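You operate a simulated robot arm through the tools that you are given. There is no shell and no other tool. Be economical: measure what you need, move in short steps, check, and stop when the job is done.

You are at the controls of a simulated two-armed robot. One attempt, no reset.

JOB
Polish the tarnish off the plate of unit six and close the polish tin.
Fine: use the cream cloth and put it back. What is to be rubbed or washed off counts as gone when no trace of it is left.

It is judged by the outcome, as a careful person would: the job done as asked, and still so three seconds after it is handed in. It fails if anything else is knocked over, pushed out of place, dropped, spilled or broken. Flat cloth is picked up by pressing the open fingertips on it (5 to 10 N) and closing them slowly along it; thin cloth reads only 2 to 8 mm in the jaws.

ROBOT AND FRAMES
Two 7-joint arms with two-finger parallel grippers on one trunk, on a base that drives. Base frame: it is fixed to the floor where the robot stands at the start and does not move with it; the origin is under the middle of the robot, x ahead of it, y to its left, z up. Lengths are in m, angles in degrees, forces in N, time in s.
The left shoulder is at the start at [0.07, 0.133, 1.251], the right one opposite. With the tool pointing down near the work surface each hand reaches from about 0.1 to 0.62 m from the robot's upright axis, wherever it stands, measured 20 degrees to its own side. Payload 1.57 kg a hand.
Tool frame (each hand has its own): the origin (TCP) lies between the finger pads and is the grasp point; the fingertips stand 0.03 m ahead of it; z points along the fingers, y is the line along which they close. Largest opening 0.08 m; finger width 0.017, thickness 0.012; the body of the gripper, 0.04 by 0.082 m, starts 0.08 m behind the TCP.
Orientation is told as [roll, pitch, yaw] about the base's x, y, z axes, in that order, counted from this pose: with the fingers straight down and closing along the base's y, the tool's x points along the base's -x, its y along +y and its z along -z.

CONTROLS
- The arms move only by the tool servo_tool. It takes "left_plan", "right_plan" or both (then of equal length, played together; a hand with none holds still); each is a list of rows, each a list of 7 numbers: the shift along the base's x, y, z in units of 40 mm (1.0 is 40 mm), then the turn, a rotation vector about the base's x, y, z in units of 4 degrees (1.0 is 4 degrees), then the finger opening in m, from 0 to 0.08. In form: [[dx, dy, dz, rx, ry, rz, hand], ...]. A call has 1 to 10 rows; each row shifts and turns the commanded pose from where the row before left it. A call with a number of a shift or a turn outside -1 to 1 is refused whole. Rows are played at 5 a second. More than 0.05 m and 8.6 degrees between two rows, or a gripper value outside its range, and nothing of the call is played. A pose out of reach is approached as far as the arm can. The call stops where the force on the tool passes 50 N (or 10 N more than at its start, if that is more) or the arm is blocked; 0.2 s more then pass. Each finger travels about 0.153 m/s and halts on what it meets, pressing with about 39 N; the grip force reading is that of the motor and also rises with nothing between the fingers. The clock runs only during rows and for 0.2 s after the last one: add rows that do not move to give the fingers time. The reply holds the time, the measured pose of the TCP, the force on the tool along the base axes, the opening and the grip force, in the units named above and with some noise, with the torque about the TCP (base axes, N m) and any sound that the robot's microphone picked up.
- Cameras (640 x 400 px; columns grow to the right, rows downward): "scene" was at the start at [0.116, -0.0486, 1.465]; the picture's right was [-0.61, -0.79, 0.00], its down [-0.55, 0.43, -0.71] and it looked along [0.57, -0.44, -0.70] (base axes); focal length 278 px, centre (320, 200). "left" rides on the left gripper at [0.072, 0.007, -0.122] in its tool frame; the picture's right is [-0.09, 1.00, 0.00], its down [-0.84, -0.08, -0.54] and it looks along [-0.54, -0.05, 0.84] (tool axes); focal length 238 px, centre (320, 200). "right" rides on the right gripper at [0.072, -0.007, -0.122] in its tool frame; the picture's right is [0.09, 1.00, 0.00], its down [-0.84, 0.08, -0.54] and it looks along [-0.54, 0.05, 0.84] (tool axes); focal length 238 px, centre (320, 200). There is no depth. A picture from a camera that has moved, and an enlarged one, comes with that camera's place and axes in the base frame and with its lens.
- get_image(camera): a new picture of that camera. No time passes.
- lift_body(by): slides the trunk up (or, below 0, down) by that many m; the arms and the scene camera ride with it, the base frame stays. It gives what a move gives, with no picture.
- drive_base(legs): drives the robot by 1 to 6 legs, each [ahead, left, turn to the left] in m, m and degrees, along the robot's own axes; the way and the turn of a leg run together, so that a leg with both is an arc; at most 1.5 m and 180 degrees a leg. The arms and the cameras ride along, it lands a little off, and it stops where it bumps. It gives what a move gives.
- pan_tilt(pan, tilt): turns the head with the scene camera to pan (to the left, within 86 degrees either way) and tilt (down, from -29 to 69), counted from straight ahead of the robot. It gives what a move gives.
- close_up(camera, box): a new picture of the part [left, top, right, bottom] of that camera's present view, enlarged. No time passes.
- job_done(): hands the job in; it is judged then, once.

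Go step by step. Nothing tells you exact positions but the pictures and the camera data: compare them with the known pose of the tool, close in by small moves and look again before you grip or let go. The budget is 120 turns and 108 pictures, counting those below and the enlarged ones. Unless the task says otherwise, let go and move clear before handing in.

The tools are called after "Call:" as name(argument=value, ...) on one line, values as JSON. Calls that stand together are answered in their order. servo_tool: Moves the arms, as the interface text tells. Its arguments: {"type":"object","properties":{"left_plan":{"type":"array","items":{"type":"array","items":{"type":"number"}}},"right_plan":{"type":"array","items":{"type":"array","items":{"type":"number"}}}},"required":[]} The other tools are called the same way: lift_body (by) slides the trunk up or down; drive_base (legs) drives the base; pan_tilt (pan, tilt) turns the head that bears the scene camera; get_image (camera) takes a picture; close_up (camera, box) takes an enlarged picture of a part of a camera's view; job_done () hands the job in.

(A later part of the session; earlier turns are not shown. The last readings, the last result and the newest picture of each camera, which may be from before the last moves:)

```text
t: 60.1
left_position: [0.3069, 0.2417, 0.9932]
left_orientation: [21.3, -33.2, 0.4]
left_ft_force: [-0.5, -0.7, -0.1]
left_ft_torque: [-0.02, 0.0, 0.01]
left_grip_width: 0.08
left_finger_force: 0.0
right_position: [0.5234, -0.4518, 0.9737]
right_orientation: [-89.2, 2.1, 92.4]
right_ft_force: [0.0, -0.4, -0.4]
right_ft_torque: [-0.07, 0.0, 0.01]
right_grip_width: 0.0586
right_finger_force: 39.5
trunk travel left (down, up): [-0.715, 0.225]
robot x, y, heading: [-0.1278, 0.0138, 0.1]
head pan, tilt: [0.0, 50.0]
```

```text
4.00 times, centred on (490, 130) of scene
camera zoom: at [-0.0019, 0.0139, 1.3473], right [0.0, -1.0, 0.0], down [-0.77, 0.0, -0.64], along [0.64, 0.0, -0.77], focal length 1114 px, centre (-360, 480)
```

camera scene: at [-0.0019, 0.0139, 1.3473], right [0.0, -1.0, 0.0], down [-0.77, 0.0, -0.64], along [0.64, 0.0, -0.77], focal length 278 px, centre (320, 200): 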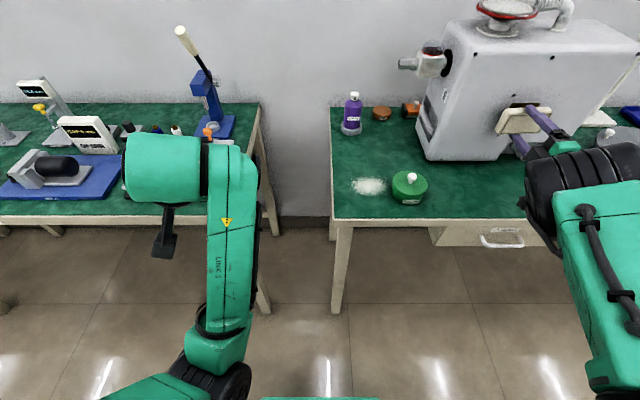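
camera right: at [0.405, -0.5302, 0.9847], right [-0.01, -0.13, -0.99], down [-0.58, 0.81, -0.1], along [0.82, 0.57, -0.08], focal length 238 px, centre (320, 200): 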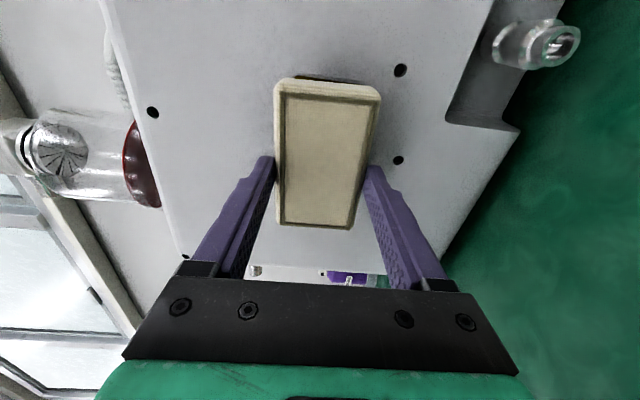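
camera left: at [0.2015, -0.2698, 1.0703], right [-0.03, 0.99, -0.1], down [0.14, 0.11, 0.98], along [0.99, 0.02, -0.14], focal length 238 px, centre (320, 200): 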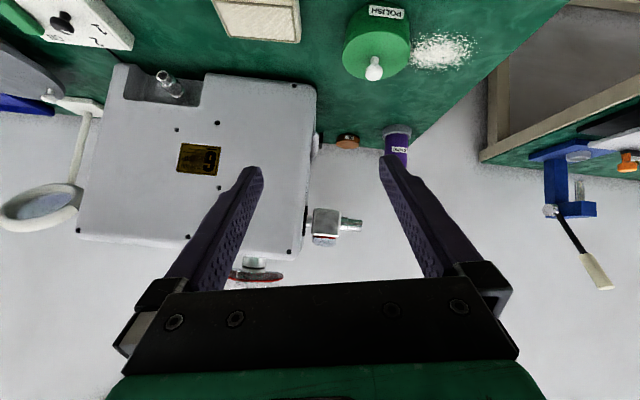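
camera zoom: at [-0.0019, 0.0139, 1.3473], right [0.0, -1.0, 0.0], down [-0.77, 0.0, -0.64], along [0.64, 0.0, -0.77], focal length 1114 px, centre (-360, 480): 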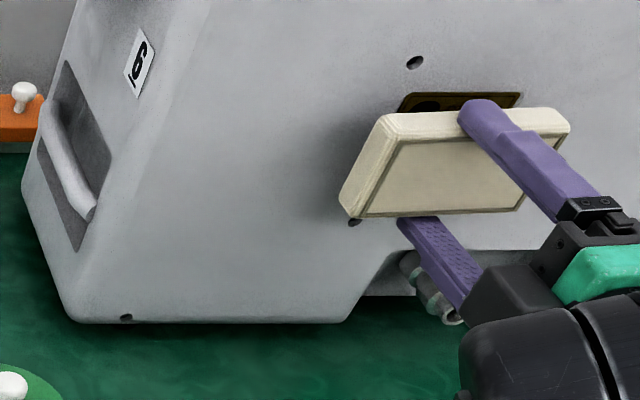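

The machine's face is square to x, and the pad is toed in by about 2°. I'll correct that, centre on the plate (y -0.472, z 0.966), and edge forward to contact.

Call:
servo_tool(right_plan=[[0.1, -0.25, -0.1, 0, 0, -0.3, 0.045], [0.1, -0.25, -0.1, 0, 0, -0.3, 0.045], [0.15, 0, 0, 0, 0, 0, 0.045], [0.15, 0, 0, 0, 0, 0, 0.045], [0, 0, 0, 0, 0, 0, 0.045]])

Call:
close_up(camera="scene", box=[410, 80, 570, 180])

```text
t: 61.3
left_position: [0.3075, 0.242, 0.9912]
left_orientation: [21.3, -33.3, 0.4]
left_ft_force: [0.5, 1.0, -0.1]
left_ft_torque: [0.01, 0.01, -0.01]
left_grip_width: 0.0797
left_finger_force: 0.0
right_position: [0.5415, -0.4792, 0.9715]
right_orientation: [-88.9, 2.1, 90.5]
right_ft_force: [-0.2, -0.4, -1.1]
right_ft_torque: [0.02, 0.01, -0.02]
right_grip_width: 0.0589
right_finger_force: 39.4
right hand out of reach, approached as far as the arm can: row 2
trunk travel left (down, up): [-0.715, 0.225]
robot x, y, heading: [-0.1316, 0.011, 0.0]
head pan, tilt: [0.0, 50.0]
```

```text
4.00 times, centred on (490, 130) of scene
camera zoom: at [-0.0008, 0.0139, 1.3472], right [0.0, -1.0, 0.0], down [-0.77, 0.0, -0.64], along [0.64, 0.0, -0.77], focal length 1114 px, centre (-360, 480)
```

zoom: 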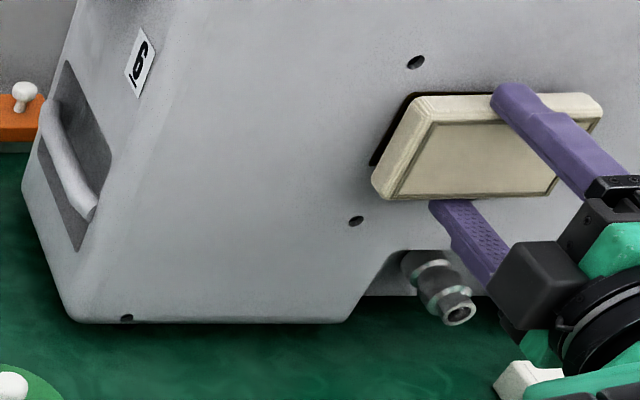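

The pad is about 15 mm from the plate, which spans y -0.438 to -0.505 and z 0.94 to 0.988. I'll lower slightly and press forward gently.

Call:
servo_tool(right_plan=[[0.12, 0.1, -0.18, 0, 0, 0, 0.045], [0.1, 0, 0, 0, 0, 0, 0.045], [0.1, 0, 0, 0, 0, 0, 0.045]])

```text
t: 62.1
left_position: [0.3044, 0.2423, 0.9934]
left_orientation: [21.3, -33.5, 0.4]
left_ft_force: [-0.4, 0.8, -0.1]
left_ft_torque: [0.02, 0.0, -0.01]
left_grip_width: 0.0801
left_finger_force: 0.1
right_position: [0.5466, -0.4811, 0.9752]
right_orientation: [-88.8, 2.2, 90.4]
right_ft_force: [-18.8, 4.6, -4.6]
right_ft_torque: [-0.33, -0.29, 0.96]
right_grip_width: 0.0588
right_finger_force: 38.7
right hand out of reach, approached as far as the arm can: row 1
trunk travel left (down, up): [-0.715, 0.225]
robot x, y, heading: [-0.1297, 0.0113, -0.3]
head pan, tilt: [0.0, 50.0]
```

The pad is in contact at about 19 N. I'll try a few short rubbing strokes, easing the pressure a little.

Call:
servo_tool(right_plan=[[-0.06, -0.2, 0, 0, 0, 0, 0.045], [0, -0.2, 0, 0, 0, 0, 0.045], [0, 0.3, 0, 0, 0, 0, 0.045], [0, 0.3, 0, 0, 0, 0, 0.045], [0, 0.3, 0, 0, 0, 0, 0.045]])

Call:
close_up(camera="scene", box=[410, 80, 570, 180])

```text
t: 63.3
left_position: [0.3067, 0.2416, 0.9927]
left_orientation: [21.3, -33.3, 0.3]
left_ft_force: [-0.4, 0.0, 0.4]
left_ft_torque: [0.01, 0.0, 0.0]
left_grip_width: 0.08
left_finger_force: 0.1
right_position: [0.5461, -0.4676, 0.9819]
right_orientation: [-88.8, 2.1, 90.6]
right_ft_force: [-2.9, 0.7, -1.3]
right_ft_torque: [0.01, -0.05, 0.14]
right_grip_width: 0.0587
right_finger_force: 38.5
right hand out of reach, approached as far as the arm can: row 4, 5
trunk travel left (down, up): [-0.715, 0.225]
robot x, y, heading: [-0.1277, 0.0141, -0.3]
head pan, tilt: [0.0, 50.0]
```

```text
4.00 times, centred on (490, 130) of scene
camera zoom: at [-0.0015, 0.0137, 1.3473], right [0.0, -1.0, 0.0], down [-0.77, 0.0, -0.64], along [0.64, 0.0, -0.77], focal length 1114 px, centre (-360, 480)
```

zoom: 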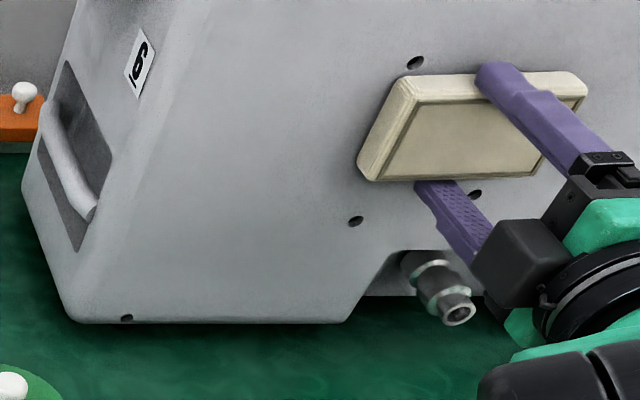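

Moves to +y drag the hand upward: it is near the arm's limit, low relative to the shoulder. I'll back off, lower the trunk 0.06 m, and raise the hand to match.

Call:
servo_tool(right_plan=[[-0.4, 0, 0, 0, 0, 0, 0.045], [-0.1, 0, 0, 0, 0, 0, 0.045]])

Call:
lift_body(by=-0.06)

Call:
servo_tool(right_plan=[[0, 0, 0.35, 0, 0, 0, 0.045], [0, 0, 0.35, 0, 0, 0, 0.045], [0, 0, 0.35, 0, 0, 0, 0.045], [0, 0, 0, 0, 0, 0, 0.045]])

Call:
close_up(camera="scene", box=[440, 10, 640, 160])

```text
t: 63.9
left_position: [0.3077, 0.2435, 0.9919]
left_orientation: [21.4, -33.3, 0.4]
left_ft_force: [-0.4, -0.1, 0.7]
left_ft_torque: [-0.01, 0.03, 0.0]
left_grip_width: 0.0799
left_finger_force: 0.0
right_position: [0.5275, -0.4689, 0.9821]
right_orientation: [-89.1, 2.1, 90.2]
right_ft_force: [0.0, -0.4, -0.7]
right_ft_torque: [0.01, -0.03, 0.0]
right_grip_width: 0.0586
right_finger_force: 39.3
trunk travel left (down, up): [-0.715, 0.225]
robot x, y, heading: [-0.127, 0.011, 0.1]
head pan, tilt: [0.0, 50.0]
```

```text
t: 64.9
left_position: [0.3072, 0.243, 0.9326]
left_orientation: [21.3, -33.4, 0.4]
left_ft_force: [-0.3, 0.2, -0.2]
left_ft_torque: [0.0, 0.02, 0.05]
left_grip_width: 0.0798
left_finger_force: 0.1
right_position: [0.528, -0.469, 0.9224]
right_orientation: [-89.1, 2.1, 90.2]
right_ft_force: [0.2, -0.3, 0.0]
right_ft_torque: [-0.02, 0.03, 0.01]
right_grip_width: 0.0587
right_finger_force: 39.5
trunk travel left (down, up): [-0.655, 0.285]
robot x, y, heading: [-0.1331, 0.0144, 0.4]
head pan, tilt: [0.0, 50.0]
```

```text
t: 65.9
left_position: [0.3078, 0.2427, 0.9325]
left_orientation: [21.3, -33.3, 0.3]
left_ft_force: [0.8, -0.5, 0.5]
left_ft_torque: [0.01, 0.0, 0.03]
left_grip_width: 0.0801
left_finger_force: 0.1
right_position: [0.5281, -0.4692, 0.9648]
right_orientation: [-89.1, 2.2, 90.1]
right_ft_force: [0.6, 0.2, -0.5]
right_ft_torque: [0.02, 0.04, -0.01]
right_grip_width: 0.0586
right_finger_force: 38.7
trunk travel left (down, up): [-0.655, 0.285]
robot x, y, heading: [-0.13, 0.0143, 0.2]
head pan, tilt: [0.0, 50.0]
```

```text
2.67 times, centred on (540, 85) of scene
camera zoom: at [-0.0009, 0.0137, 1.2872], right [0.0, -1.0, 0.0], down [-0.77, 0.0, -0.64], along [0.64, 0.0, -0.77], focal length 743 px, centre (-267, 507)
```

zoom: 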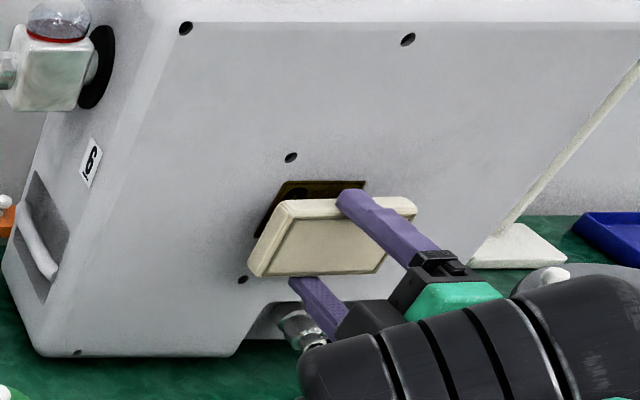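

Now it moves freely at the right place. I'll press on with about 10 N and rub in short strokes.

Call:
servo_tool(right_plan=[[0.3, 0, 0, 0, 0, 0, 0.045], [0.26, 0, 0, 0, 0, 0, 0.045], [0, -0.4, 0, 0, 0, 0, 0.045], [0, 0.4, 0.2, 0, 0, 0, 0.045], [0, 0.4, 0, 0, 0, 0, 0.045], [0, -0.4, -0.2, 0, 0, 0, 0.045], [0, -0.4, 0, 0, 0, 0, 0.045], [0, 0.4, -0.2, 0, 0, 0, 0.045], [0, 0.4, 0, 0, 0, 0, 0.045], [0, -0.4, 0.2, 0, 0, 0, 0.045]])

Call:
servo_tool(right_plan=[[-0.5, 0, 0, 0, 0, 0, 0.045], [-0.5, 0, -0.4, 0, 0, 0, 0.045], [0, 0, -0.4, 0, 0, 0, 0.045]])

Call:
close_up(camera="scene", box=[480, 60, 600, 130])

```text
t: 68.1
left_position: [0.305, 0.2427, 0.9328]
left_orientation: [21.3, -33.3, 0.5]
left_ft_force: [-0.5, -0.5, -0.5]
left_ft_torque: [0.01, -0.03, 0.02]
left_grip_width: 0.0798
left_finger_force: 0.1
right_position: [0.5481, -0.4673, 0.9671]
right_orientation: [-89.3, 2.1, 90.3]
right_ft_force: [-8.9, 4.1, -0.8]
right_ft_torque: [-0.13, -0.2, 0.4]
right_grip_width: 0.0588
right_finger_force: 39.0
trunk travel left (down, up): [-0.655, 0.285]
robot x, y, heading: [-0.1276, 0.0146, -0.2]
head pan, tilt: [0.0, 50.0]
```

```text
t: 68.9
left_position: [0.3084, 0.2402, 0.9313]
left_orientation: [21.3, -33.2, 0.4]
left_ft_force: [-0.3, 0.2, 0.0]
left_ft_torque: [0.04, -0.02, 0.0]
left_grip_width: 0.0799
left_finger_force: 0.1
right_position: [0.5103, -0.4691, 0.9312]
right_orientation: [-88.9, 2.1, 90.2]
right_ft_force: [-0.5, 0.6, -0.3]
right_ft_torque: [-0.01, 0.0, 0.02]
right_grip_width: 0.0585
right_finger_force: 39.1
trunk travel left (down, up): [-0.655, 0.285]
robot x, y, heading: [-0.1279, 0.0137, 0.1]
head pan, tilt: [0.0, 50.0]
```

```text
5.33 times, centred on (540, 95) of scene
camera zoom: at [0.0001, 0.0131, 1.2871], right [0.0, -1.0, 0.0], down [-0.77, 0.0, -0.64], along [0.64, 0.0, -0.77], focal length 1485 px, centre (-853, 760)
```

zoom: 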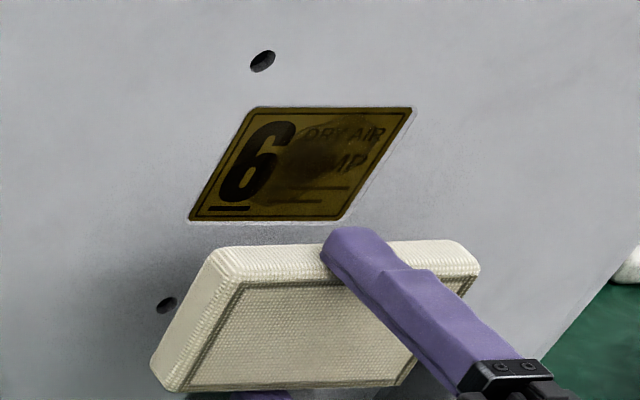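

The plate is in view and the tarnish is still there. The torque says only the pad's upper-left corner is touching, so I'll adjust the pad angle slightly, press again and read the torque.

Call:
servo_tool(right_plan=[[0, -0.1, 0.45, 0, -0.2, 0.2, 0.045], [0.4, 0, 0.42, 0, -0.2, 0.2, 0.045], [0.4, 0, 0, 0, 0, 0, 0.045], [0.2, 0, 0, 0, 0, 0, 0.045], [0, 0, 0, 0, 0, 0, 0.045]])

```text
t: 70.1
left_position: [0.3049, 0.2419, 0.9326]
left_orientation: [21.3, -33.5, 0.4]
left_ft_force: [0.7, 0.7, 0.0]
left_ft_torque: [0.01, 0.03, -0.01]
left_grip_width: 0.08
left_finger_force: 0.0
right_position: [0.5468, -0.4731, 0.9674]
right_orientation: [-90.7, 2.2, 91.6]
right_ft_force: [-11.1, 1.2, -2.1]
right_ft_torque: [0.13, 0.34, -0.55]
right_grip_width: 0.0587
right_finger_force: 38.9
trunk travel left (down, up): [-0.655, 0.285]
robot x, y, heading: [-0.1295, 0.0103, -0.1]
head pan, tilt: [0.0, 50.0]
```

Call:
servo_tool(right_plan=[[0, 0, 0, 0, 0.17, -0.17, 0.045], [0, 0, 0, 0, 0, 0, 0.045]])

```text
t: 70.7
left_position: [0.3053, 0.2427, 0.9324]
left_orientation: [21.2, -33.4, 0.4]
left_ft_force: [0.5, 0.2, -0.7]
left_ft_torque: [0.03, -0.03, 0.0]
left_grip_width: 0.0798
left_finger_force: 0.0
right_position: [0.5479, -0.4729, 0.968]
right_orientation: [-90.2, 2.1, 90.9]
right_ft_force: [-8.3, 0.2, 0.6]
right_ft_torque: [-0.04, 0.19, -0.47]
right_grip_width: 0.0589
right_finger_force: 38.4
trunk travel left (down, up): [-0.655, 0.285]
robot x, y, heading: [-0.1309, 0.0118, -0.1]
head pan, tilt: [0.0, 50.0]
```

Call:
servo_tool(right_plan=[[0.08, 0, 0, 0, 0.08, -0.08, 0.045], [0, -0.4, 0, 0, 0, 0, 0.045], [0, 0.4, 0.2, 0, 0, 0, 0.045], [0, 0.4, 0, 0, 0, 0, 0.045], [0, -0.4, -0.2, 0, 0, 0, 0.045], [0, -0.4, -0.2, 0, 0, 0, 0.045], [0, 0.4, 0, 0, 0, 0, 0.045], [0, 0.4, 0, 0, 0, 0, 0.045], [0, -0.4, 0.2, 0, 0, 0, 0.045], [0, 0, 0, 0, 0, 0, 0.045]])

Call:
servo_tool(right_plan=[[-0.5, 0, 0, 0, 0, 0, 0.045], [-0.4, 0, -0.45, 0, 0, 0, 0.045], [0, 0, -0.45, 0, 0, 0, 0.045]])

Call:
close_up(camera="scene", box=[480, 60, 600, 130])

```text
t: 72.9
left_position: [0.305, 0.2437, 0.9331]
left_orientation: [21.3, -33.4, 0.5]
left_ft_force: [0.2, 0.4, 0.0]
left_ft_torque: [-0.01, 0.02, 0.01]
left_grip_width: 0.0799
left_finger_force: 0.0
right_position: [0.5497, -0.4707, 0.9695]
right_orientation: [-89.8, 2.2, 90.8]
right_ft_force: [-19.4, 6.4, -5.8]
right_ft_torque: [0.03, 0.04, 0.27]
right_grip_width: 0.0588
right_finger_force: 39.0
trunk travel left (down, up): [-0.655, 0.285]
robot x, y, heading: [-0.1283, 0.0131, 0.2]
head pan, tilt: [0.0, 50.0]
```

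```text
t: 73.7
left_position: [0.308, 0.242, 0.9318]
left_orientation: [21.3, -33.1, 0.4]
left_ft_force: [0.7, 0.0, 1.1]
left_ft_torque: [-0.01, 0.01, -0.02]
left_grip_width: 0.0799
left_finger_force: 0.0
right_position: [0.518, -0.4736, 0.9291]
right_orientation: [-89.6, 2.0, 90.8]
right_ft_force: [0.2, -0.6, -0.4]
right_ft_torque: [-0.01, -0.01, 0.0]
right_grip_width: 0.0585
right_finger_force: 39.3
trunk travel left (down, up): [-0.655, 0.285]
robot x, y, heading: [-0.126, 0.0157, 0.2]
head pan, tilt: [0.0, 50.0]
```

```text
5.33 times, centred on (540, 95) of scene
camera zoom: at [0.0002, 0.0132, 1.2871], right [0.0, -1.0, 0.0], down [-0.77, 0.0, -0.64], along [0.64, 0.0, -0.77], focal length 1485 px, centre (-853, 760)
```

zoom: 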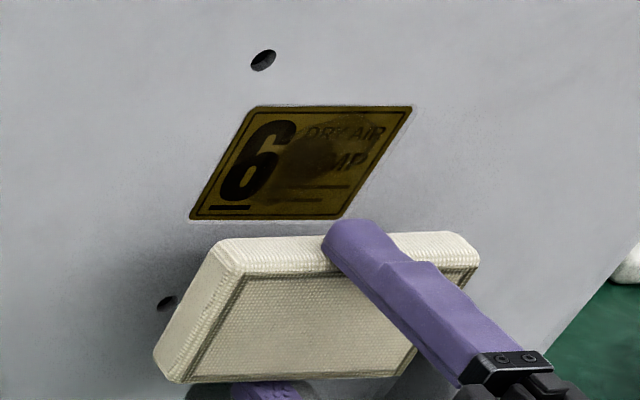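

The lettering is getting clearer, so the rubbing works. I'll go back at the same pressure with more strokes.

Call:
servo_tool(right_plan=[[0, 0, 0.45, 0, 0, 0, 0.045], [0.4, 0, 0.45, 0, 0, 0, 0.045], [0.5, 0, 0, 0, 0, 0, 0.045], [0, -0.5, 0, 0, 0, 0, 0.045], [0, 0.5, 0, 0, 0, 0, 0.045], [0, 0.5, 0, 0, 0, 0, 0.045], [0, -0.5, 0, 0, 0, 0, 0.045], [0, -0.5, 0.2, 0, 0, 0, 0.045], [0, 0.5, 0, 0, 0, 0, 0.045], [0, 0.5, -0.2, 0, 0, 0, 0.045]])

Call:
servo_tool(right_plan=[[0, -0.5, -0.2, 0, 0, 0, 0.045], [0, -0.5, 0, 0, 0, 0, 0.045], [0, 0.5, 0.1, 0, 0, 0, 0.045], [0, 0.5, 0.1, 0, 0, 0, 0.045], [0, -0.5, 0, 0, 0, 0, 0.045], [0, -0.5, 0, 0, 0, 0, 0.045], [0, 0.5, 0, 0, 0, 0, 0.045], [0, 0.5, 0, 0, 0, 0, 0.045], [0, -0.5, 0, 0, 0, 0, 0.045], [0, 0, 0, 0, 0, 0, 0.045]])

Call:
servo_tool(right_plan=[[-0.5, 0, 0, 0, 0, 0, 0.045], [-0.4, 0, -0.45, 0, 0, 0, 0.045], [0, 0, -0.45, 0, 0, 0, 0.045]])

Call:
close_up(camera="scene", box=[480, 60, 600, 130])

```text
t: 75.9
left_position: [0.3053, 0.2422, 0.9336]
left_orientation: [21.3, -33.4, 0.4]
left_ft_force: [0.1, -0.2, 0.3]
left_ft_torque: [0.0, -0.02, -0.04]
left_grip_width: 0.08
left_finger_force: 0.1
right_position: [0.551, -0.4547, 0.9702]
right_orientation: [-89.9, 2.1, 90.7]
right_ft_force: [-8.5, -1.4, 2.3]
right_ft_torque: [-0.08, 0.0, 0.01]
right_grip_width: 0.0585
right_finger_force: 39.3
trunk travel left (down, up): [-0.655, 0.285]
robot x, y, heading: [-0.1281, 0.0111, -0.1]
head pan, tilt: [0.0, 50.0]
```

```text
t: 78.1
left_position: [0.3043, 0.2436, 0.9324]
left_orientation: [21.2, -33.6, 0.6]
left_ft_force: [-0.2, -0.1, 0.0]
left_ft_torque: [0.03, 0.0, 0.02]
left_grip_width: 0.0802
left_finger_force: 0.0
right_position: [0.5497, -0.4728, 0.9722]
right_orientation: [-89.9, 2.2, 90.7]
right_ft_force: [-12.8, 3.7, 2.2]
right_ft_torque: [0.09, 0.01, 0.17]
right_grip_width: 0.0583
right_finger_force: 39.1
trunk travel left (down, up): [-0.655, 0.285]
robot x, y, heading: [-0.1302, 0.0122, -0.1]
head pan, tilt: [0.0, 50.0]
```

```text
t: 78.9
left_position: [0.308, 0.24, 0.932]
left_orientation: [21.3, -33.2, 0.4]
left_ft_force: [0.1, 0.0, 0.5]
left_ft_torque: [0.02, 0.02, -0.02]
left_grip_width: 0.0801
left_finger_force: 0.0
right_position: [0.5171, -0.4733, 0.93]
right_orientation: [-89.6, 2.1, 90.8]
right_ft_force: [-0.1, 0.5, -0.3]
right_ft_torque: [-0.01, -0.02, 0.0]
right_grip_width: 0.0586
right_finger_force: 38.8
trunk travel left (down, up): [-0.655, 0.285]
robot x, y, heading: [-0.1314, 0.0141, 0.2]
head pan, tilt: [0.0, 50.0]
```

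```text
5.33 times, centred on (540, 95) of scene
camera zoom: at [0.0001, 0.013, 1.2871], right [0.0, -1.0, 0.0], down [-0.77, 0.0, -0.64], along [0.64, 0.0, -0.77], focal length 1485 px, centre (-853, 760)
```

zoom: 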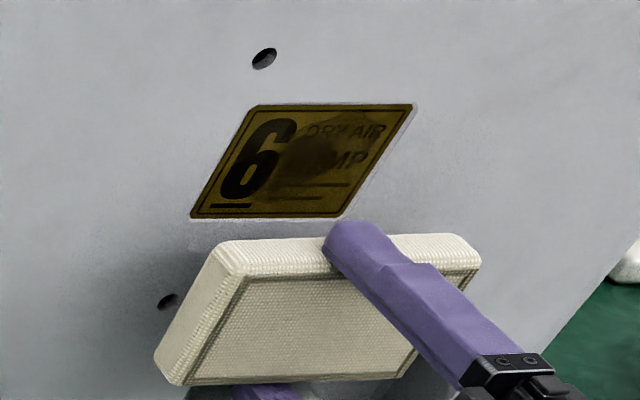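

Call:
close_up(camera="scene", box=[510, 74, 564, 106])

Call:
get_image(camera="scene")

```text
11.85 times, centred on (537, 90) of scene
camera zoom: at [0.0001, 0.013, 1.2871], right [0.0, -1.0, 0.0], down [-0.77, 0.0, -0.64], along [0.64, 0.0, -0.77], focal length 3300 px, centre (-2252, 1504)
```

zoom: 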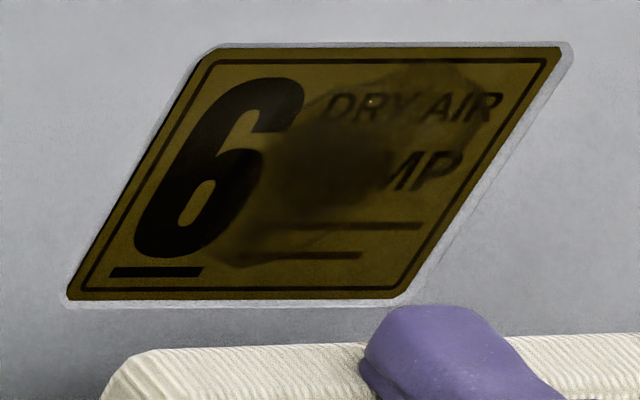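

```text
35 pictures are left
camera scene: at [0.0001, 0.013, 1.2871], right [0.0, -1.0, 0.0], down [-0.77, 0.0, -0.64], along [0.64, 0.0, -0.77], focal length 278 px, centre (320, 200)
```

scene: 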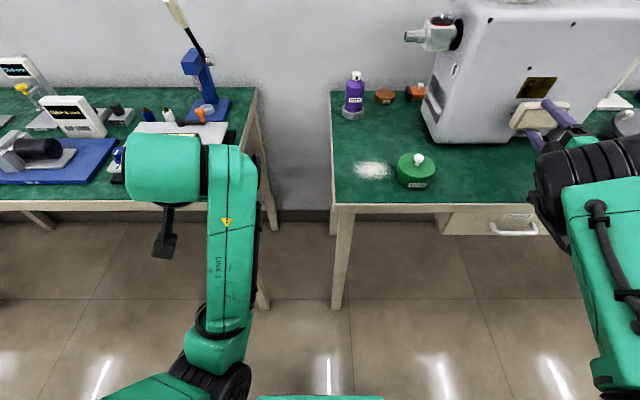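

The core of the blob at the plate's centre is still there but the edges have thinned, so it does come off with rubbing. I'll keep going at a lighter pressure of about 9 N with more strokes.

Call:
servo_tool(right_plan=[[0, 0, 0.45, 0, 0, 0, 0.045], [0.4, 0, 0.4, 0, 0, 0, 0.045], [0.47, 0, 0, 0, 0, 0, 0.045], [0, -0.5, 0, 0, 0, 0, 0.045], [0, 0.5, 0, 0, 0, 0, 0.045], [0, 0.5, 0, 0, 0, 0, 0.045], [0, -0.5, 0, 0, 0, 0, 0.045], [0, -0.5, 0, 0, 0, 0, 0.045], [0, 0.5, 0, 0, 0, 0, 0.045], [0, 0.5, 0, 0, 0, 0, 0.045]])

Call:
servo_tool(right_plan=[[0, -0.5, 0, 0, 0, 0, 0.045], [0, 0, 0.4, 0, 0, 0, 0.045], [0, 0, -0.4, 0, 0, 0, 0.045], [0, 0, -0.4, 0, 0, 0, 0.045], [0, 0, 0.4, 0, 0, 0, 0.045], [0, 0, 0.4, 0, 0, 0, 0.045], [0, 0, -0.4, 0, 0, 0, 0.045], [0, 0, -0.4, 0, 0, 0, 0.045], [0, 0, 0.4, 0, 0, 0, 0.045], [0, 0, 0, 0, 0, 0, 0.045]])

Call:
servo_tool(right_plan=[[-0.5, 0, 0, 0, 0, 0, 0.045], [-0.37, 0, -0.45, 0, 0, 0, 0.045], [0, 0, -0.4, 0, 0, 0, 0.045]])

Call:
close_up(camera="scene", box=[510, 74, 564, 106])

```text
t: 81.1
left_position: [0.3066, 0.2431, 0.9338]
left_orientation: [21.3, -33.4, 0.4]
left_ft_force: [-1.2, 0.0, 0.3]
left_ft_torque: [-0.04, 0.03, 0.03]
left_grip_width: 0.0799
left_finger_force: 0.0
right_position: [0.5492, -0.4538, 0.9663]
right_orientation: [-89.7, 2.1, 90.6]
right_ft_force: [-6.3, -0.4, 0.9]
right_ft_torque: [-0.07, -0.12, 0.14]
right_grip_width: 0.0586
right_finger_force: 38.9
trunk travel left (down, up): [-0.655, 0.285]
robot x, y, heading: [-0.1296, 0.0138, -0.3]
head pan, tilt: [0.0, 50.0]
```

```text
t: 83.3
left_position: [0.3062, 0.2421, 0.9335]
left_orientation: [21.3, -33.4, 0.4]
left_ft_force: [0.5, 0.2, -0.6]
left_ft_torque: [0.04, -0.02, 0.01]
left_grip_width: 0.08
left_finger_force: 0.1
right_position: [0.5505, -0.472, 0.9647]
right_orientation: [-89.6, 2.0, 90.7]
right_ft_force: [-6.6, 0.5, -1.3]
right_ft_torque: [-0.02, -0.01, 0.09]
right_grip_width: 0.0586
right_finger_force: 39.1
trunk travel left (down, up): [-0.655, 0.285]
robot x, y, heading: [-0.1283, 0.0111, 0.4]
head pan, tilt: [0.0, 50.0]
```

```text
t: 84.1
left_position: [0.3081, 0.2421, 0.9328]
left_orientation: [21.2, -33.3, 0.4]
left_ft_force: [0.1, 0.3, 0.3]
left_ft_torque: [-0.04, 0.02, 0.0]
left_grip_width: 0.0797
left_finger_force: 0.1
right_position: [0.5174, -0.471, 0.9302]
right_orientation: [-89.7, 2.2, 90.7]
right_ft_force: [-0.4, 0.1, -1.0]
right_ft_torque: [0.0, -0.01, 0.03]
right_grip_width: 0.0584
right_finger_force: 39.1
trunk travel left (down, up): [-0.655, 0.285]
robot x, y, heading: [-0.127, 0.0112, 0.3]
head pan, tilt: [0.0, 50.0]
```

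```text
11.85 times, centred on (537, 90) of scene
camera zoom: at [-0.0003, 0.0135, 1.2872], right [0.0, -1.0, 0.0], down [-0.77, 0.0, -0.64], along [0.64, 0.0, -0.77], focal length 3300 px, centre (-2252, 1504)
```

zoom: 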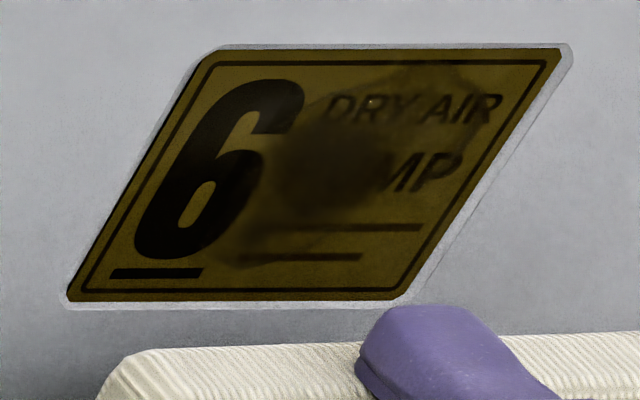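

Further rubbing changes nothing, so a dry cloth does not take the tarnish off. The first snap was probably the closed lid coming loose, meaning the cloth needs polish from the tin first. I'll back off, put the cloth down, open the tin, and then load the cloth with polish.

Call:
lift_body(by=0.17)

Call:
drive_base(legs=[[-0.1, 0, 0]])

Call:
servo_tool(right_plan=[[0, 0, 0, 0, 1, 0, 0.045], [0, 0, 0, 0, 1, 0, 0.045], [-0.2, 0, 0, 0, 1, 0, 0.045], [-0.2, 0, 0, 0, 1, 0, 0.045], [-0.2, 0, 0, 0, 1, 0, 0.045], [-0.2, 0, 0, 0, 1, 0, 0.045], [-0.2, 0, 0, 0, 1, 0, 0.045], [-0.2, 0, 0, 0, 1, 0, 0.045], [-0.2, 0, 0, 0, 1, 0, 0.045], [-0.2, 0, 0, 0, 1, 0, 0.045]])

Call:
servo_tool(right_plan=[[0, 0, 0, 0, 1, 0, 0.045], [0, 0, 0, 0, 1, 0, 0.045], [0, 0, 0, 0, 1, 0, 0.045], [0, 0, 0, 0, 1, 0, 0.045], [0, 0, 0, 0, 1, 0, 0.045], [0, 0, 0, 0, 1, 0, 0.045], [0, 0, 0, 0, 1, 0, 0.045], [0, 0, 0, 0, 1, 0, 0.045], [0, 0, 0, 0, 1, 0, 0.045], [0, 0, 0, 0, 1, 0, 0.045]])

```text
t: 86.0
left_position: [0.3077, 0.2415, 1.1013]
left_orientation: [21.3, -33.3, 0.4]
left_ft_force: [0.7, 0.2, 0.3]
left_ft_torque: [-0.01, 0.04, -0.04]
left_grip_width: 0.0797
left_finger_force: 0.0
right_position: [0.5176, -0.4706, 1.1015]
right_orientation: [-89.6, 2.1, 90.7]
right_ft_force: [0.7, 0.1, -0.5]
right_ft_torque: [0.0, 0.01, 0.03]
right_grip_width: 0.0586
right_finger_force: 38.9
trunk travel left (down, up): [-0.825, 0.115]
robot x, y, heading: [-0.1272, 0.0095, 0.0]
head pan, tilt: [0.0, 50.0]
```

```text
t: 87.2
left_position: [0.2113, 0.2427, 1.1017]
left_orientation: [21.4, -33.2, 0.4]
left_ft_force: [0.1, 0.6, 0.3]
left_ft_torque: [-0.01, -0.02, 0.0]
left_grip_width: 0.0799
left_finger_force: 0.0
right_position: [0.4208, -0.4717, 1.0982]
right_orientation: [-89.6, 2.1, 90.7]
right_ft_force: [-0.2, 0.5, 0.0]
right_ft_torque: [0.0, 0.0, 0.04]
right_grip_width: 0.0588
right_finger_force: 38.8
trunk travel left (down, up): [-0.825, 0.115]
robot x, y, heading: [-0.2266, 0.015, 0.0]
head pan, tilt: [0.0, 50.0]
```

```text
t: 89.4
left_position: [0.2095, 0.2433, 1.1023]
left_orientation: [21.3, -33.2, 0.5]
left_ft_force: [-0.2, 0.2, 0.3]
left_ft_torque: [-0.01, -0.01, 0.02]
left_grip_width: 0.0802
left_finger_force: 0.1
right_position: [0.3545, -0.4724, 1.1003]
right_orientation: [-49.6, 1.1, 91.9]
right_ft_force: [-0.1, -0.2, -0.6]
right_ft_torque: [0.02, 0.01, 0.01]
right_grip_width: 0.0585
right_finger_force: 39.3
trunk travel left (down, up): [-0.825, 0.115]
robot x, y, heading: [-0.2245, 0.0138, 0.2]
head pan, tilt: [0.0, 50.0]
```

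```text
t: 91.6
left_position: [0.2096, 0.2424, 1.1019]
left_orientation: [21.4, -33.3, 0.5]
left_ft_force: [0.1, -0.3, 0.2]
left_ft_torque: [-0.01, 0.0, 0.0]
left_grip_width: 0.0802
left_finger_force: 0.0
right_position: [0.3546, -0.4719, 1.1011]
right_orientation: [-13.6, -0.1, 92.1]
right_ft_force: [0.4, 0.7, -0.1]
right_ft_torque: [-0.02, 0.02, 0.01]
right_grip_width: 0.0587
right_finger_force: 39.5
right hand out of reach, approached as far as the arm can: row 10
trunk travel left (down, up): [-0.825, 0.115]
robot x, y, heading: [-0.228, 0.0181, -0.1]
head pan, tilt: [0.0, 50.0]
```

Call:
servo_tool(right_plan=[[-0.4, 0.2, -0.2, 0, 0, 0, 0.045], [-0.4, 0.2, -0.2, 0, 0, 0, 0.045], [-0.4, 0.2, -0.2, 0, 0, 0, 0.045], [-0.4, 0.3, -0.2, 0, 0, 0, 0.045], [-0.4, 0.3, -0.2, 0, 1, 0, 0.045], [-0.4, 0.3, -0.2, 0, 1, 0, 0.045], [-0.4, 0.3, -0.2, 0, 1, 0, 0.045], [0, 0.3, -0.2, 0, 0.4, 0, 0.045]])

Call:
drive_base(legs=[[0.22, 0, 0]])

Call:
get_image(camera="right")

```text
t: 93.4
left_position: [0.2103, 0.2429, 1.1011]
left_orientation: [21.3, -33.3, 0.4]
left_ft_force: [0.2, -0.9, 0.3]
left_ft_torque: [0.02, 0.0, 0.01]
left_grip_width: 0.08
left_finger_force: 0.1
right_position: [0.2423, -0.3871, 1.0351]
right_orientation: [-0.1, -0.8, 92.1]
right_ft_force: [0.2, 0.0, -0.3]
right_ft_torque: [0.01, 0.03, -0.02]
right_grip_width: 0.0586
right_finger_force: 39.2
trunk travel left (down, up): [-0.825, 0.115]
robot x, y, heading: [-0.2271, 0.0129, -0.4]
head pan, tilt: [0.0, 50.0]
```

```text
t: 95.1
left_position: [0.4295, 0.2419, 1.1034]
left_orientation: [21.3, -33.5, 0.3]
left_ft_force: [-0.6, 0.4, -0.9]
left_ft_torque: [0.01, 0.02, -0.01]
left_grip_width: 0.0802
left_finger_force: 0.1
right_position: [0.4605, -0.3891, 1.0373]
right_orientation: [-0.1, -0.7, 92.0]
right_ft_force: [0.2, -0.8, 0.6]
right_ft_torque: [0.01, -0.01, 0.02]
right_grip_width: 0.0586
right_finger_force: 39.1
trunk travel left (down, up): [-0.825, 0.115]
robot x, y, heading: [-0.0078, 0.011, -0.1]
head pan, tilt: [0.0, 50.0]
```

```text
33 pictures are left
camera right: at [0.4696, -0.4629, 1.1592], right [-0.99, -0.13, 0.0], down [-0.11, 0.83, 0.55], along [-0.07, 0.55, -0.83], focal length 238 px, centre (320, 200)
```

right: 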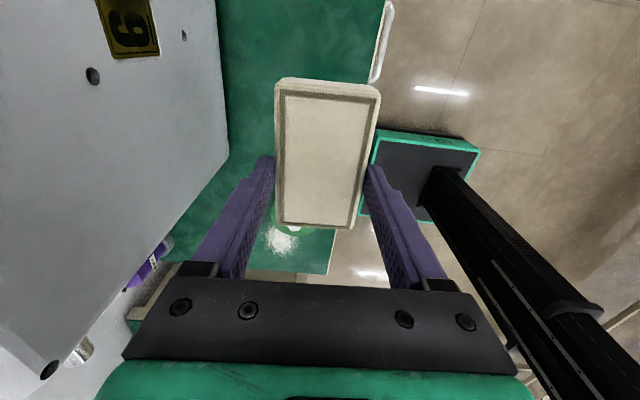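

The hand is vertical over the bench with the cloth. I'll put it down at its old place, (0.463, -0.361).

Call:
servo_tool(right_plan=[[0.06, 0.35, -0.7, 0, 0, 0, 0.045], [0, 0.35, -0.8, 0, 0, 0, 0.045], [0, 0, -0.9, 0, 0, 0, 0.045], [0, 0, -0.9, 0, 0, 0, 0.045], [0, 0, -0.9, 0, 0, 0, 0.045], [0, 0, -0.4, 0, 0, 0, 0.045], [0, 0, -0.15, 0, 0, 0, 0.045], [0, 0, 0, 0, 0, 0, 0.045]])

```text
t: 96.9
left_position: [0.43, 0.2413, 1.1011]
left_orientation: [21.3, -33.3, 0.3]
left_ft_force: [0.2, -0.2, -0.6]
left_ft_torque: [0.02, 0.0, 0.01]
left_grip_width: 0.0799
left_finger_force: 0.1
right_position: [0.4648, -0.3612, 0.8467]
right_orientation: [-0.1, -0.6, 91.9]
right_ft_force: [0.4, -1.5, -0.9]
right_ft_torque: [-0.04, 0.02, 0.01]
right_grip_width: 0.0585
right_finger_force: 39.5
trunk travel left (down, up): [-0.825, 0.115]
robot x, y, heading: [-0.0044, 0.0122, -0.1]
head pan, tilt: [0.0, 50.0]
```

Call:
servo_tool(right_plan=[[0, 0, -0.1, 0, 0, 0, 0.045], [0, 0, -0.1, 0, 0, 0, 0.045], [0, 0, 0, 0, 0, 0, 0.045]])

```text
t: 97.7
left_position: [0.4308, 0.2418, 1.1031]
left_orientation: [21.2, -33.3, 0.4]
left_ft_force: [0.4, 0.5, -0.1]
left_ft_torque: [0.04, -0.02, 0.0]
left_grip_width: 0.0801
left_finger_force: 0.0
right_position: [0.4654, -0.3598, 0.8384]
right_orientation: [-0.2, -0.5, 92.0]
right_ft_force: [1.9, 0.0, 6.7]
right_ft_torque: [-0.38, 0.16, 0.04]
right_grip_width: 0.0585
right_finger_force: 39.2
trunk travel left (down, up): [-0.825, 0.115]
robot x, y, heading: [-0.0053, 0.0096, -0.0]
head pan, tilt: [0.0, 50.0]
```

The cloth is down. I'll release it, rise, and drive left to the tin, keeping the hand's yaw since the knob is round.

Call:
servo_tool(right_plan=[[0, 0, 0, 0, 0, 0, 0.065], [0, 0, 0, 0, 0, 0, 0.08], [0, 0, 0.3, 0, 0, 0, 0.08], [0, 0, 0.8, 0, 0, 0, 0.08], [0, 0, 0.8, 0, 0, 0, 0.08], [0, 0, 0.8, 0, 0, 0, 0.06]])

Call:
drive_base(legs=[[0, 0.148, 0]])

Call:
get_image(camera="right")

```text
t: 99.1
left_position: [0.4309, 0.2413, 1.102]
left_orientation: [21.3, -33.4, 0.3]
left_ft_force: [0.2, 0.2, 0.4]
left_ft_torque: [0.01, -0.03, 0.03]
left_grip_width: 0.0799
left_finger_force: 0.0
right_position: [0.4653, -0.3604, 0.9471]
right_orientation: [-0.1, -0.7, 92.0]
right_ft_force: [0.2, -0.3, 0.1]
right_ft_torque: [0.01, 0.01, -0.02]
right_grip_width: 0.0599
right_finger_force: 0.1
trunk travel left (down, up): [-0.825, 0.115]
robot x, y, heading: [-0.0058, 0.0109, -0.1]
head pan, tilt: [0.0, 50.0]
```

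```text
t: 100.4
left_position: [0.432, 0.3848, 1.1025]
left_orientation: [21.4, -33.2, 0.1]
left_ft_force: [-0.3, 0.2, -0.7]
left_ft_torque: [0.03, -0.03, 0.04]
left_grip_width: 0.08
left_finger_force: 0.1
right_position: [0.4635, -0.2178, 0.9464]
right_orientation: [-0.1, -0.7, 91.9]
right_ft_force: [0.2, -0.3, 0.4]
right_ft_torque: [0.01, 0.01, 0.0]
right_grip_width: 0.06
right_finger_force: 0.0
trunk travel left (down, up): [-0.825, 0.115]
robot x, y, heading: [-0.0069, 0.1574, -0.0]
head pan, tilt: [0.0, 50.0]
```

```text
32 pictures are left
camera right: at [0.4735, -0.2922, 1.068], right [-0.99, -0.12, 0.0], down [-0.11, 0.83, 0.55], along [-0.07, 0.55, -0.83], focal length 238 px, centre (320, 200)
```

right: 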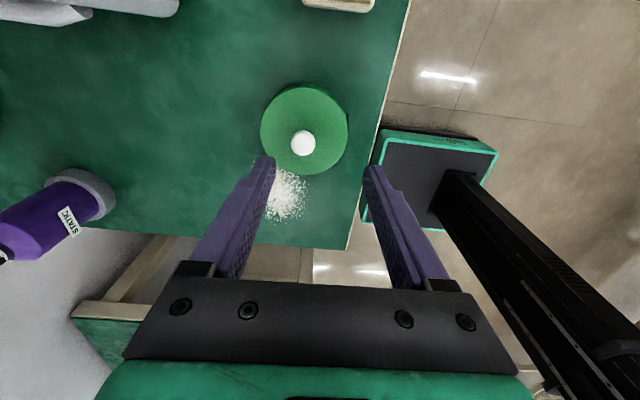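

The knob is at (0.479, -0.2145). I'll move over it, lower, and grip.

Call:
servo_tool(right_plan=[[0.19, 0.04, 0, 0, 0, 0, 0.055], [0.19, 0.04, -0.5, 0, 0, 0, 0.055], [0, 0, -0.6, 0, 0, 0, 0.055], [0, 0, -0.4, 0, 0, 0, 0.055], [0, 0, -0.15, 0, 0, 0, 0.055], [0, 0, 0, 0, 0, 0, 0.04], [0, 0, 0, 0, 0, 0, 0.028], [0, 0, 0, 0, 0, 0, 0.012], [0, 0, 0, 0, 0, 0, 0.012]])

```text
t: 102.4
left_position: [0.4316, 0.3859, 1.1012]
left_orientation: [21.3, -33.4, 0.2]
left_ft_force: [-0.4, 0.1, -0.3]
left_ft_torque: [-0.03, 0.0, 0.02]
left_grip_width: 0.0803
left_finger_force: 0.0
right_position: [0.4797, -0.2134, 0.8804]
right_orientation: [0.0, -0.7, 91.8]
right_ft_force: [0.6, -0.9, 1.3]
right_ft_torque: [0.01, 0.0, 0.0]
right_grip_width: 0.0204
right_finger_force: 34.1
trunk travel left (down, up): [-0.825, 0.115]
robot x, y, heading: [-0.005, 0.1607, -0.2]
head pan, tilt: [0.0, 50.0]
heard: snap
```

It snapped loose again on gripping, so the grip itself opens the lid. I'll lift it, carry it over the cloth to the free spot at about (0.46, -0.485), and set it down there.

Call:
servo_tool(right_plan=[[0, 0, 0.3, 0, 0, 0, 0.012], [0, 0, 0.6, 0, 0, 0, 0.012], [0, 0, 0.8, 0, 0, 0, 0.012], [-0.2, 0, 0.3, 0, 0, 0, 0.012]])

Call:
drive_base(legs=[[0, -0.272, 0]])

Call:
get_image(camera="right")

Call:
get_image(camera="scene")

```text
t: 103.4
left_position: [0.4315, 0.3867, 1.1012]
left_orientation: [21.3, -33.3, 0.3]
left_ft_force: [0.0, -0.4, -0.7]
left_ft_torque: [0.0, 0.03, 0.03]
left_grip_width: 0.0801
left_finger_force: 0.1
right_position: [0.4727, -0.2136, 0.9614]
right_orientation: [-0.1, -0.7, 91.8]
right_ft_force: [1.0, -0.8, 0.3]
right_ft_torque: [0.01, -0.01, 0.02]
right_grip_width: 0.0204
right_finger_force: 33.6
trunk travel left (down, up): [-0.825, 0.115]
robot x, y, heading: [-0.0094, 0.1552, -0.3]
head pan, tilt: [0.0, 50.0]
```

```text
t: 105.3
left_position: [0.4298, 0.1183, 1.1015]
left_orientation: [21.2, -33.3, 0.2]
left_ft_force: [-0.5, 0.4, 0.6]
left_ft_torque: [-0.03, 0.01, 0.01]
left_grip_width: 0.0801
left_finger_force: 0.1
right_position: [0.4699, -0.4812, 0.9609]
right_orientation: [-0.1, -0.6, 91.8]
right_ft_force: [-0.3, 1.1, -0.4]
right_ft_torque: [-0.03, 0.0, 0.0]
right_grip_width: 0.0203
right_finger_force: 33.8
trunk travel left (down, up): [-0.825, 0.115]
robot x, y, heading: [-0.0108, -0.1093, -0.5]
head pan, tilt: [0.0, 50.0]
```

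```text
31 pictures are left
camera right: at [0.4788, -0.5554, 1.0831], right [-0.99, -0.12, 0.0], down [-0.1, 0.83, 0.55], along [-0.07, 0.55, -0.83], focal length 238 px, centre (320, 200)
```

right: 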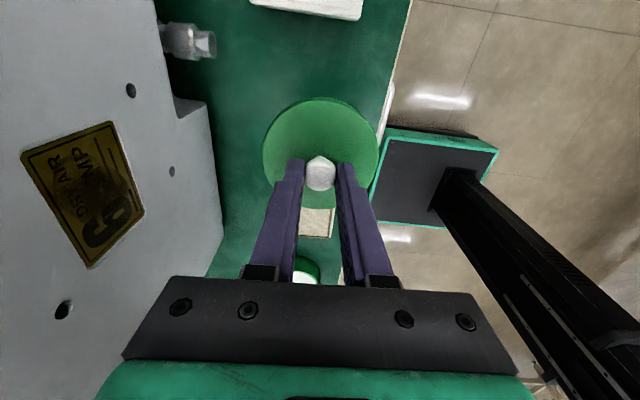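

```text
30 pictures are left
camera scene: at [0.1207, -0.1084, 1.4572], right [-0.01, -1.0, 0.0], down [-0.77, 0.0, -0.64], along [0.64, 0.0, -0.77], focal length 278 px, centre (320, 200)
```

scene: 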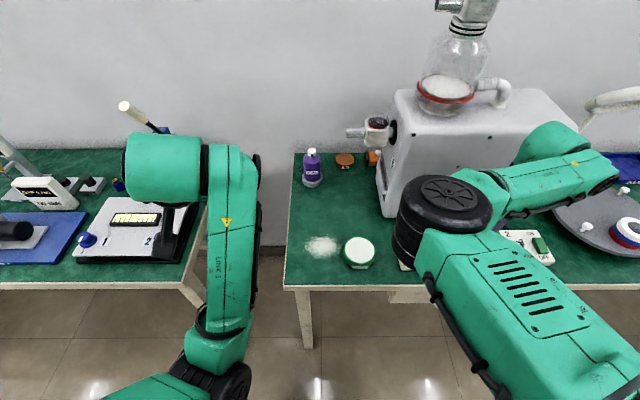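

The spot below the lid is free. I'll lower it until it touches the bench.

Call:
servo_tool(right_plan=[[-0.1, 0, -0.8, 0, 0, 0, 0.012], [0, 0, -0.8, 0, 0, 0, 0.012], [0, 0, -0.8, 0, 0, 0, 0.012], [0, 0, -0.15, 0, 0, 0, 0.012], [0, 0, -0.1, 0, 0, 0, 0.012], [0, 0, 0, 0, 0, 0, 0.012]])

```text
t: 106.7
left_position: [0.429, 0.117, 1.1018]
left_orientation: [21.3, -33.3, 0.2]
left_ft_force: [0.6, 0.1, 0.6]
left_ft_torque: [0.01, -0.01, 0.02]
left_grip_width: 0.0799
left_finger_force: 0.1
right_position: [0.4662, -0.4836, 0.8556]
right_orientation: [-0.1, -0.8, 91.8]
right_ft_force: [0.2, -0.3, -0.4]
right_ft_torque: [0.0, 0.0, 0.04]
right_grip_width: 0.0201
right_finger_force: 33.9
trunk travel left (down, up): [-0.825, 0.115]
robot x, y, heading: [-0.0049, -0.1088, -0.2]
head pan, tilt: [0.0, 50.0]
```

Call:
servo_tool(right_plan=[[0, 0, -0.12, 0, 0, 0, 0.012], [0, 0, -0.1, 0, 0, 0, 0.012], [0, 0, 0, 0, 0, 0, 0.012]])

```text
t: 107.5
left_position: [0.4279, 0.1175, 1.1026]
left_orientation: [21.3, -33.4, 0.2]
left_ft_force: [0.1, 0.6, 0.0]
left_ft_torque: [0.01, -0.01, 0.02]
left_grip_width: 0.0798
left_finger_force: 0.1
right_position: [0.4665, -0.4834, 0.8494]
right_orientation: [-0.3, -0.6, 91.7]
right_ft_force: [2.5, -2.5, 12.2]
right_ft_torque: [0.08, 0.04, 0.0]
right_grip_width: 0.0203
right_finger_force: 33.9
trunk travel left (down, up): [-0.825, 0.115]
robot x, y, heading: [-0.0067, -0.1098, -0.3]
head pan, tilt: [0.0, 50.0]
```

The lid rests on the bench. I'll release it, rise, and drive left to the cloth.

Call:
servo_tool(right_plan=[[0, 0, 0.07, 0, 0, 0, 0.012], [0, 0, 0, 0, 0, 0, 0.035], [0, 0, 0, 0, 0, 0, 0.06], [0, 0, 0.5, 0, 0, 0, 0.08], [0, 0, 0.9, 0, 0, 0, 0.08], [0, 0, 0.9, 0, 0, 0, 0.08]])

Call:
drive_base(legs=[[0, 0.125, 0]])

Call:
get_image(camera="right")

```text
t: 108.9
left_position: [0.4302, 0.1179, 1.102]
left_orientation: [21.3, -33.2, 0.2]
left_ft_force: [0.4, 0.3, 0.3]
left_ft_torque: [0.0, -0.02, 0.0]
left_grip_width: 0.0802
left_finger_force: 0.0
right_position: [0.4645, -0.4832, 0.9389]
right_orientation: [-0.2, -0.7, 91.8]
right_ft_force: [-0.5, -0.6, -0.7]
right_ft_torque: [-0.01, -0.01, -0.01]
right_grip_width: 0.08
right_finger_force: 0.0
trunk travel left (down, up): [-0.825, 0.115]
robot x, y, heading: [-0.0053, -0.1132, -0.4]
head pan, tilt: [0.0, 50.0]
```

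```text
t: 110.2
left_position: [0.4302, 0.2427, 1.1027]
left_orientation: [21.4, -33.3, 0.0]
left_ft_force: [-0.9, -0.6, 0.0]
left_ft_torque: [-0.01, 0.0, 0.04]
left_grip_width: 0.0799
left_finger_force: 0.1
right_position: [0.4671, -0.3585, 0.9386]
right_orientation: [-0.1, -0.8, 91.8]
right_ft_force: [0.7, -0.1, 0.5]
right_ft_torque: [0.0, 0.02, -0.04]
right_grip_width: 0.0799
right_finger_force: 0.0
trunk travel left (down, up): [-0.825, 0.115]
robot x, y, heading: [-0.0109, 0.0151, -0.4]
head pan, tilt: [0.0, 50.0]
```

```text
29 pictures are left
camera right: at [0.4757, -0.4327, 1.0602], right [-0.99, -0.12, 0.0], down [-0.1, 0.83, 0.55], along [-0.07, 0.55, -0.83], focal length 238 px, centre (320, 200)
```

right: 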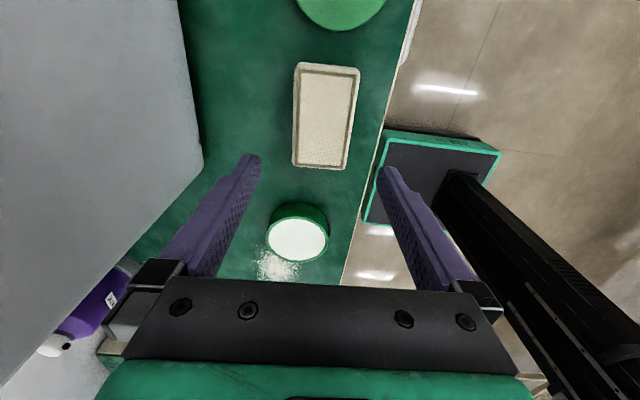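

Call:
servo_tool(right_plan=[[-0.04, -0.02, -0.8, 0, 0, 0, 0.08], [0, 0, -0.9, 0, 0, 0, 0.08], [0, 0, -0.6, 0, 0, 0, 0.08], [0, 0, -0.18, 0, 0, 0, 0.08], [0, 0, 0, 0, 0, 0, 0.072], [0, 0, 0, 0, 0, 0, 0.065], [0, 0, 0, 0, 0, 0, 0.058], [0, 0, 0, 0, 0, 0, 0.05], [0, 0, 0, 0, 0, 0, 0.045], [0, 0, 0, 0, 0, 0, 0.045]])

Call:
servo_tool(right_plan=[[0, 0, 0.4, 0, 0, 0, 0.045], [0, 0, 0.8, 0, 0, 0, 0.045], [0.1, 0, 0.8, 0, 0, 0, 0.045], [0.1, 0, 0.4, 0, 0, 0, 0.045]])

Call:
drive_base(legs=[[0, 0.125, 0]])

Call:
get_image(camera="right")

```text
t: 112.4
left_position: [0.4308, 0.2438, 1.102]
left_orientation: [21.2, -33.3, 0.1]
left_ft_force: [0.2, 0.7, 0.1]
left_ft_torque: [0.03, -0.01, 0.01]
left_grip_width: 0.08
left_finger_force: 0.1
right_position: [0.465, -0.3572, 0.838]
right_orientation: [0.0, -0.7, 91.8]
right_ft_force: [0.9, 1.0, 0.7]
right_ft_torque: [0.01, 0.01, 0.0]
right_grip_width: 0.0586
right_finger_force: 38.4
trunk travel left (down, up): [-0.825, 0.115]
robot x, y, heading: [-0.0063, 0.0143, -0.4]
head pan, tilt: [0.0, 50.0]
```

```text
t: 113.4
left_position: [0.4301, 0.2433, 1.1027]
left_orientation: [21.3, -33.3, 0.1]
left_ft_force: [-0.4, 0.2, 0.2]
left_ft_torque: [0.02, 0.01, 0.0]
left_grip_width: 0.0799
left_finger_force: 0.0
right_position: [0.4738, -0.3575, 0.936]
right_orientation: [-0.1, -0.8, 91.8]
right_ft_force: [0.0, 0.1, -0.2]
right_ft_torque: [-0.02, 0.0, 0.0]
right_grip_width: 0.0585
right_finger_force: 39.3
trunk travel left (down, up): [-0.825, 0.115]
robot x, y, heading: [-0.0064, 0.014, -0.2]
head pan, tilt: [0.0, 50.0]
```

```text
t: 114.7
left_position: [0.4319, 0.3671, 1.1026]
left_orientation: [21.4, -33.3, 0.0]
left_ft_force: [0.1, 0.2, 0.3]
left_ft_torque: [-0.03, -0.02, 0.0]
left_grip_width: 0.08
left_finger_force: 0.0
right_position: [0.4741, -0.2343, 0.9347]
right_orientation: [-0.1, -0.7, 91.8]
right_ft_force: [0.2, 0.3, -0.4]
right_ft_torque: [0.02, -0.04, -0.01]
right_grip_width: 0.0586
right_finger_force: 39.0
trunk travel left (down, up): [-0.825, 0.115]
robot x, y, heading: [-0.0058, 0.1414, -0.5]
head pan, tilt: [0.0, 50.0]
```

```text
28 pictures are left
camera right: at [0.4832, -0.3086, 1.0564], right [-0.99, -0.12, 0.0], down [-0.1, 0.83, 0.55], along [-0.06, 0.55, -0.83], focal length 238 px, centre (320, 200)
```

right: 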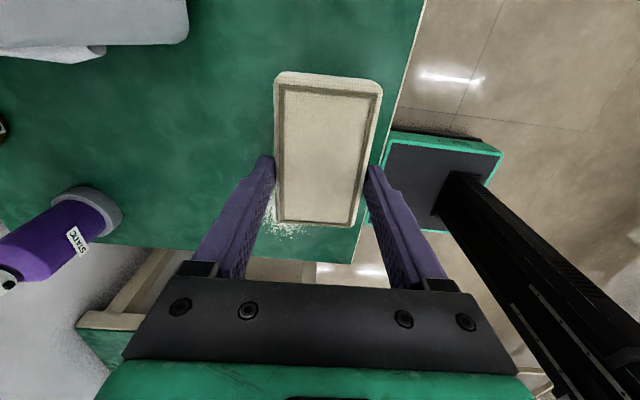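

The cloth is nearly over the open tin. I'll shift to its centre and lower gently onto the polish.

Call:
servo_tool(right_plan=[[0.06, 0.24, 0, 0, 0, 0, 0.045], [0, 0.24, -0.4, 0, 0, 0, 0.045], [0, 0, -0.7, 0, 0, 0, 0.045], [0, 0, -0.4, 0, 0, 0, 0.045], [0, 0, -0.1, 0, 0, 0, 0.045], [0, 0, -0.1, 0, 0, 0, 0.045], [0, 0, 0, 0, 0, 0, 0.045]])

```text
t: 116.3
left_position: [0.4293, 0.3707, 1.1021]
left_orientation: [21.2, -33.3, 0.2]
left_ft_force: [-0.6, -0.6, -0.2]
left_ft_torque: [0.01, -0.01, 0.02]
left_grip_width: 0.0801
left_finger_force: 0.2
right_position: [0.4766, -0.2144, 0.8697]
right_orientation: [-0.4, -0.5, 91.6]
right_ft_force: [3.4, -3.5, 19.4]
right_ft_torque: [0.03, 0.32, 0.05]
right_grip_width: 0.0585
right_finger_force: 39.5
trunk travel left (down, up): [-0.825, 0.115]
robot x, y, heading: [-0.0053, 0.1428, -0.2]
head pan, tilt: [0.0, 50.0]
```

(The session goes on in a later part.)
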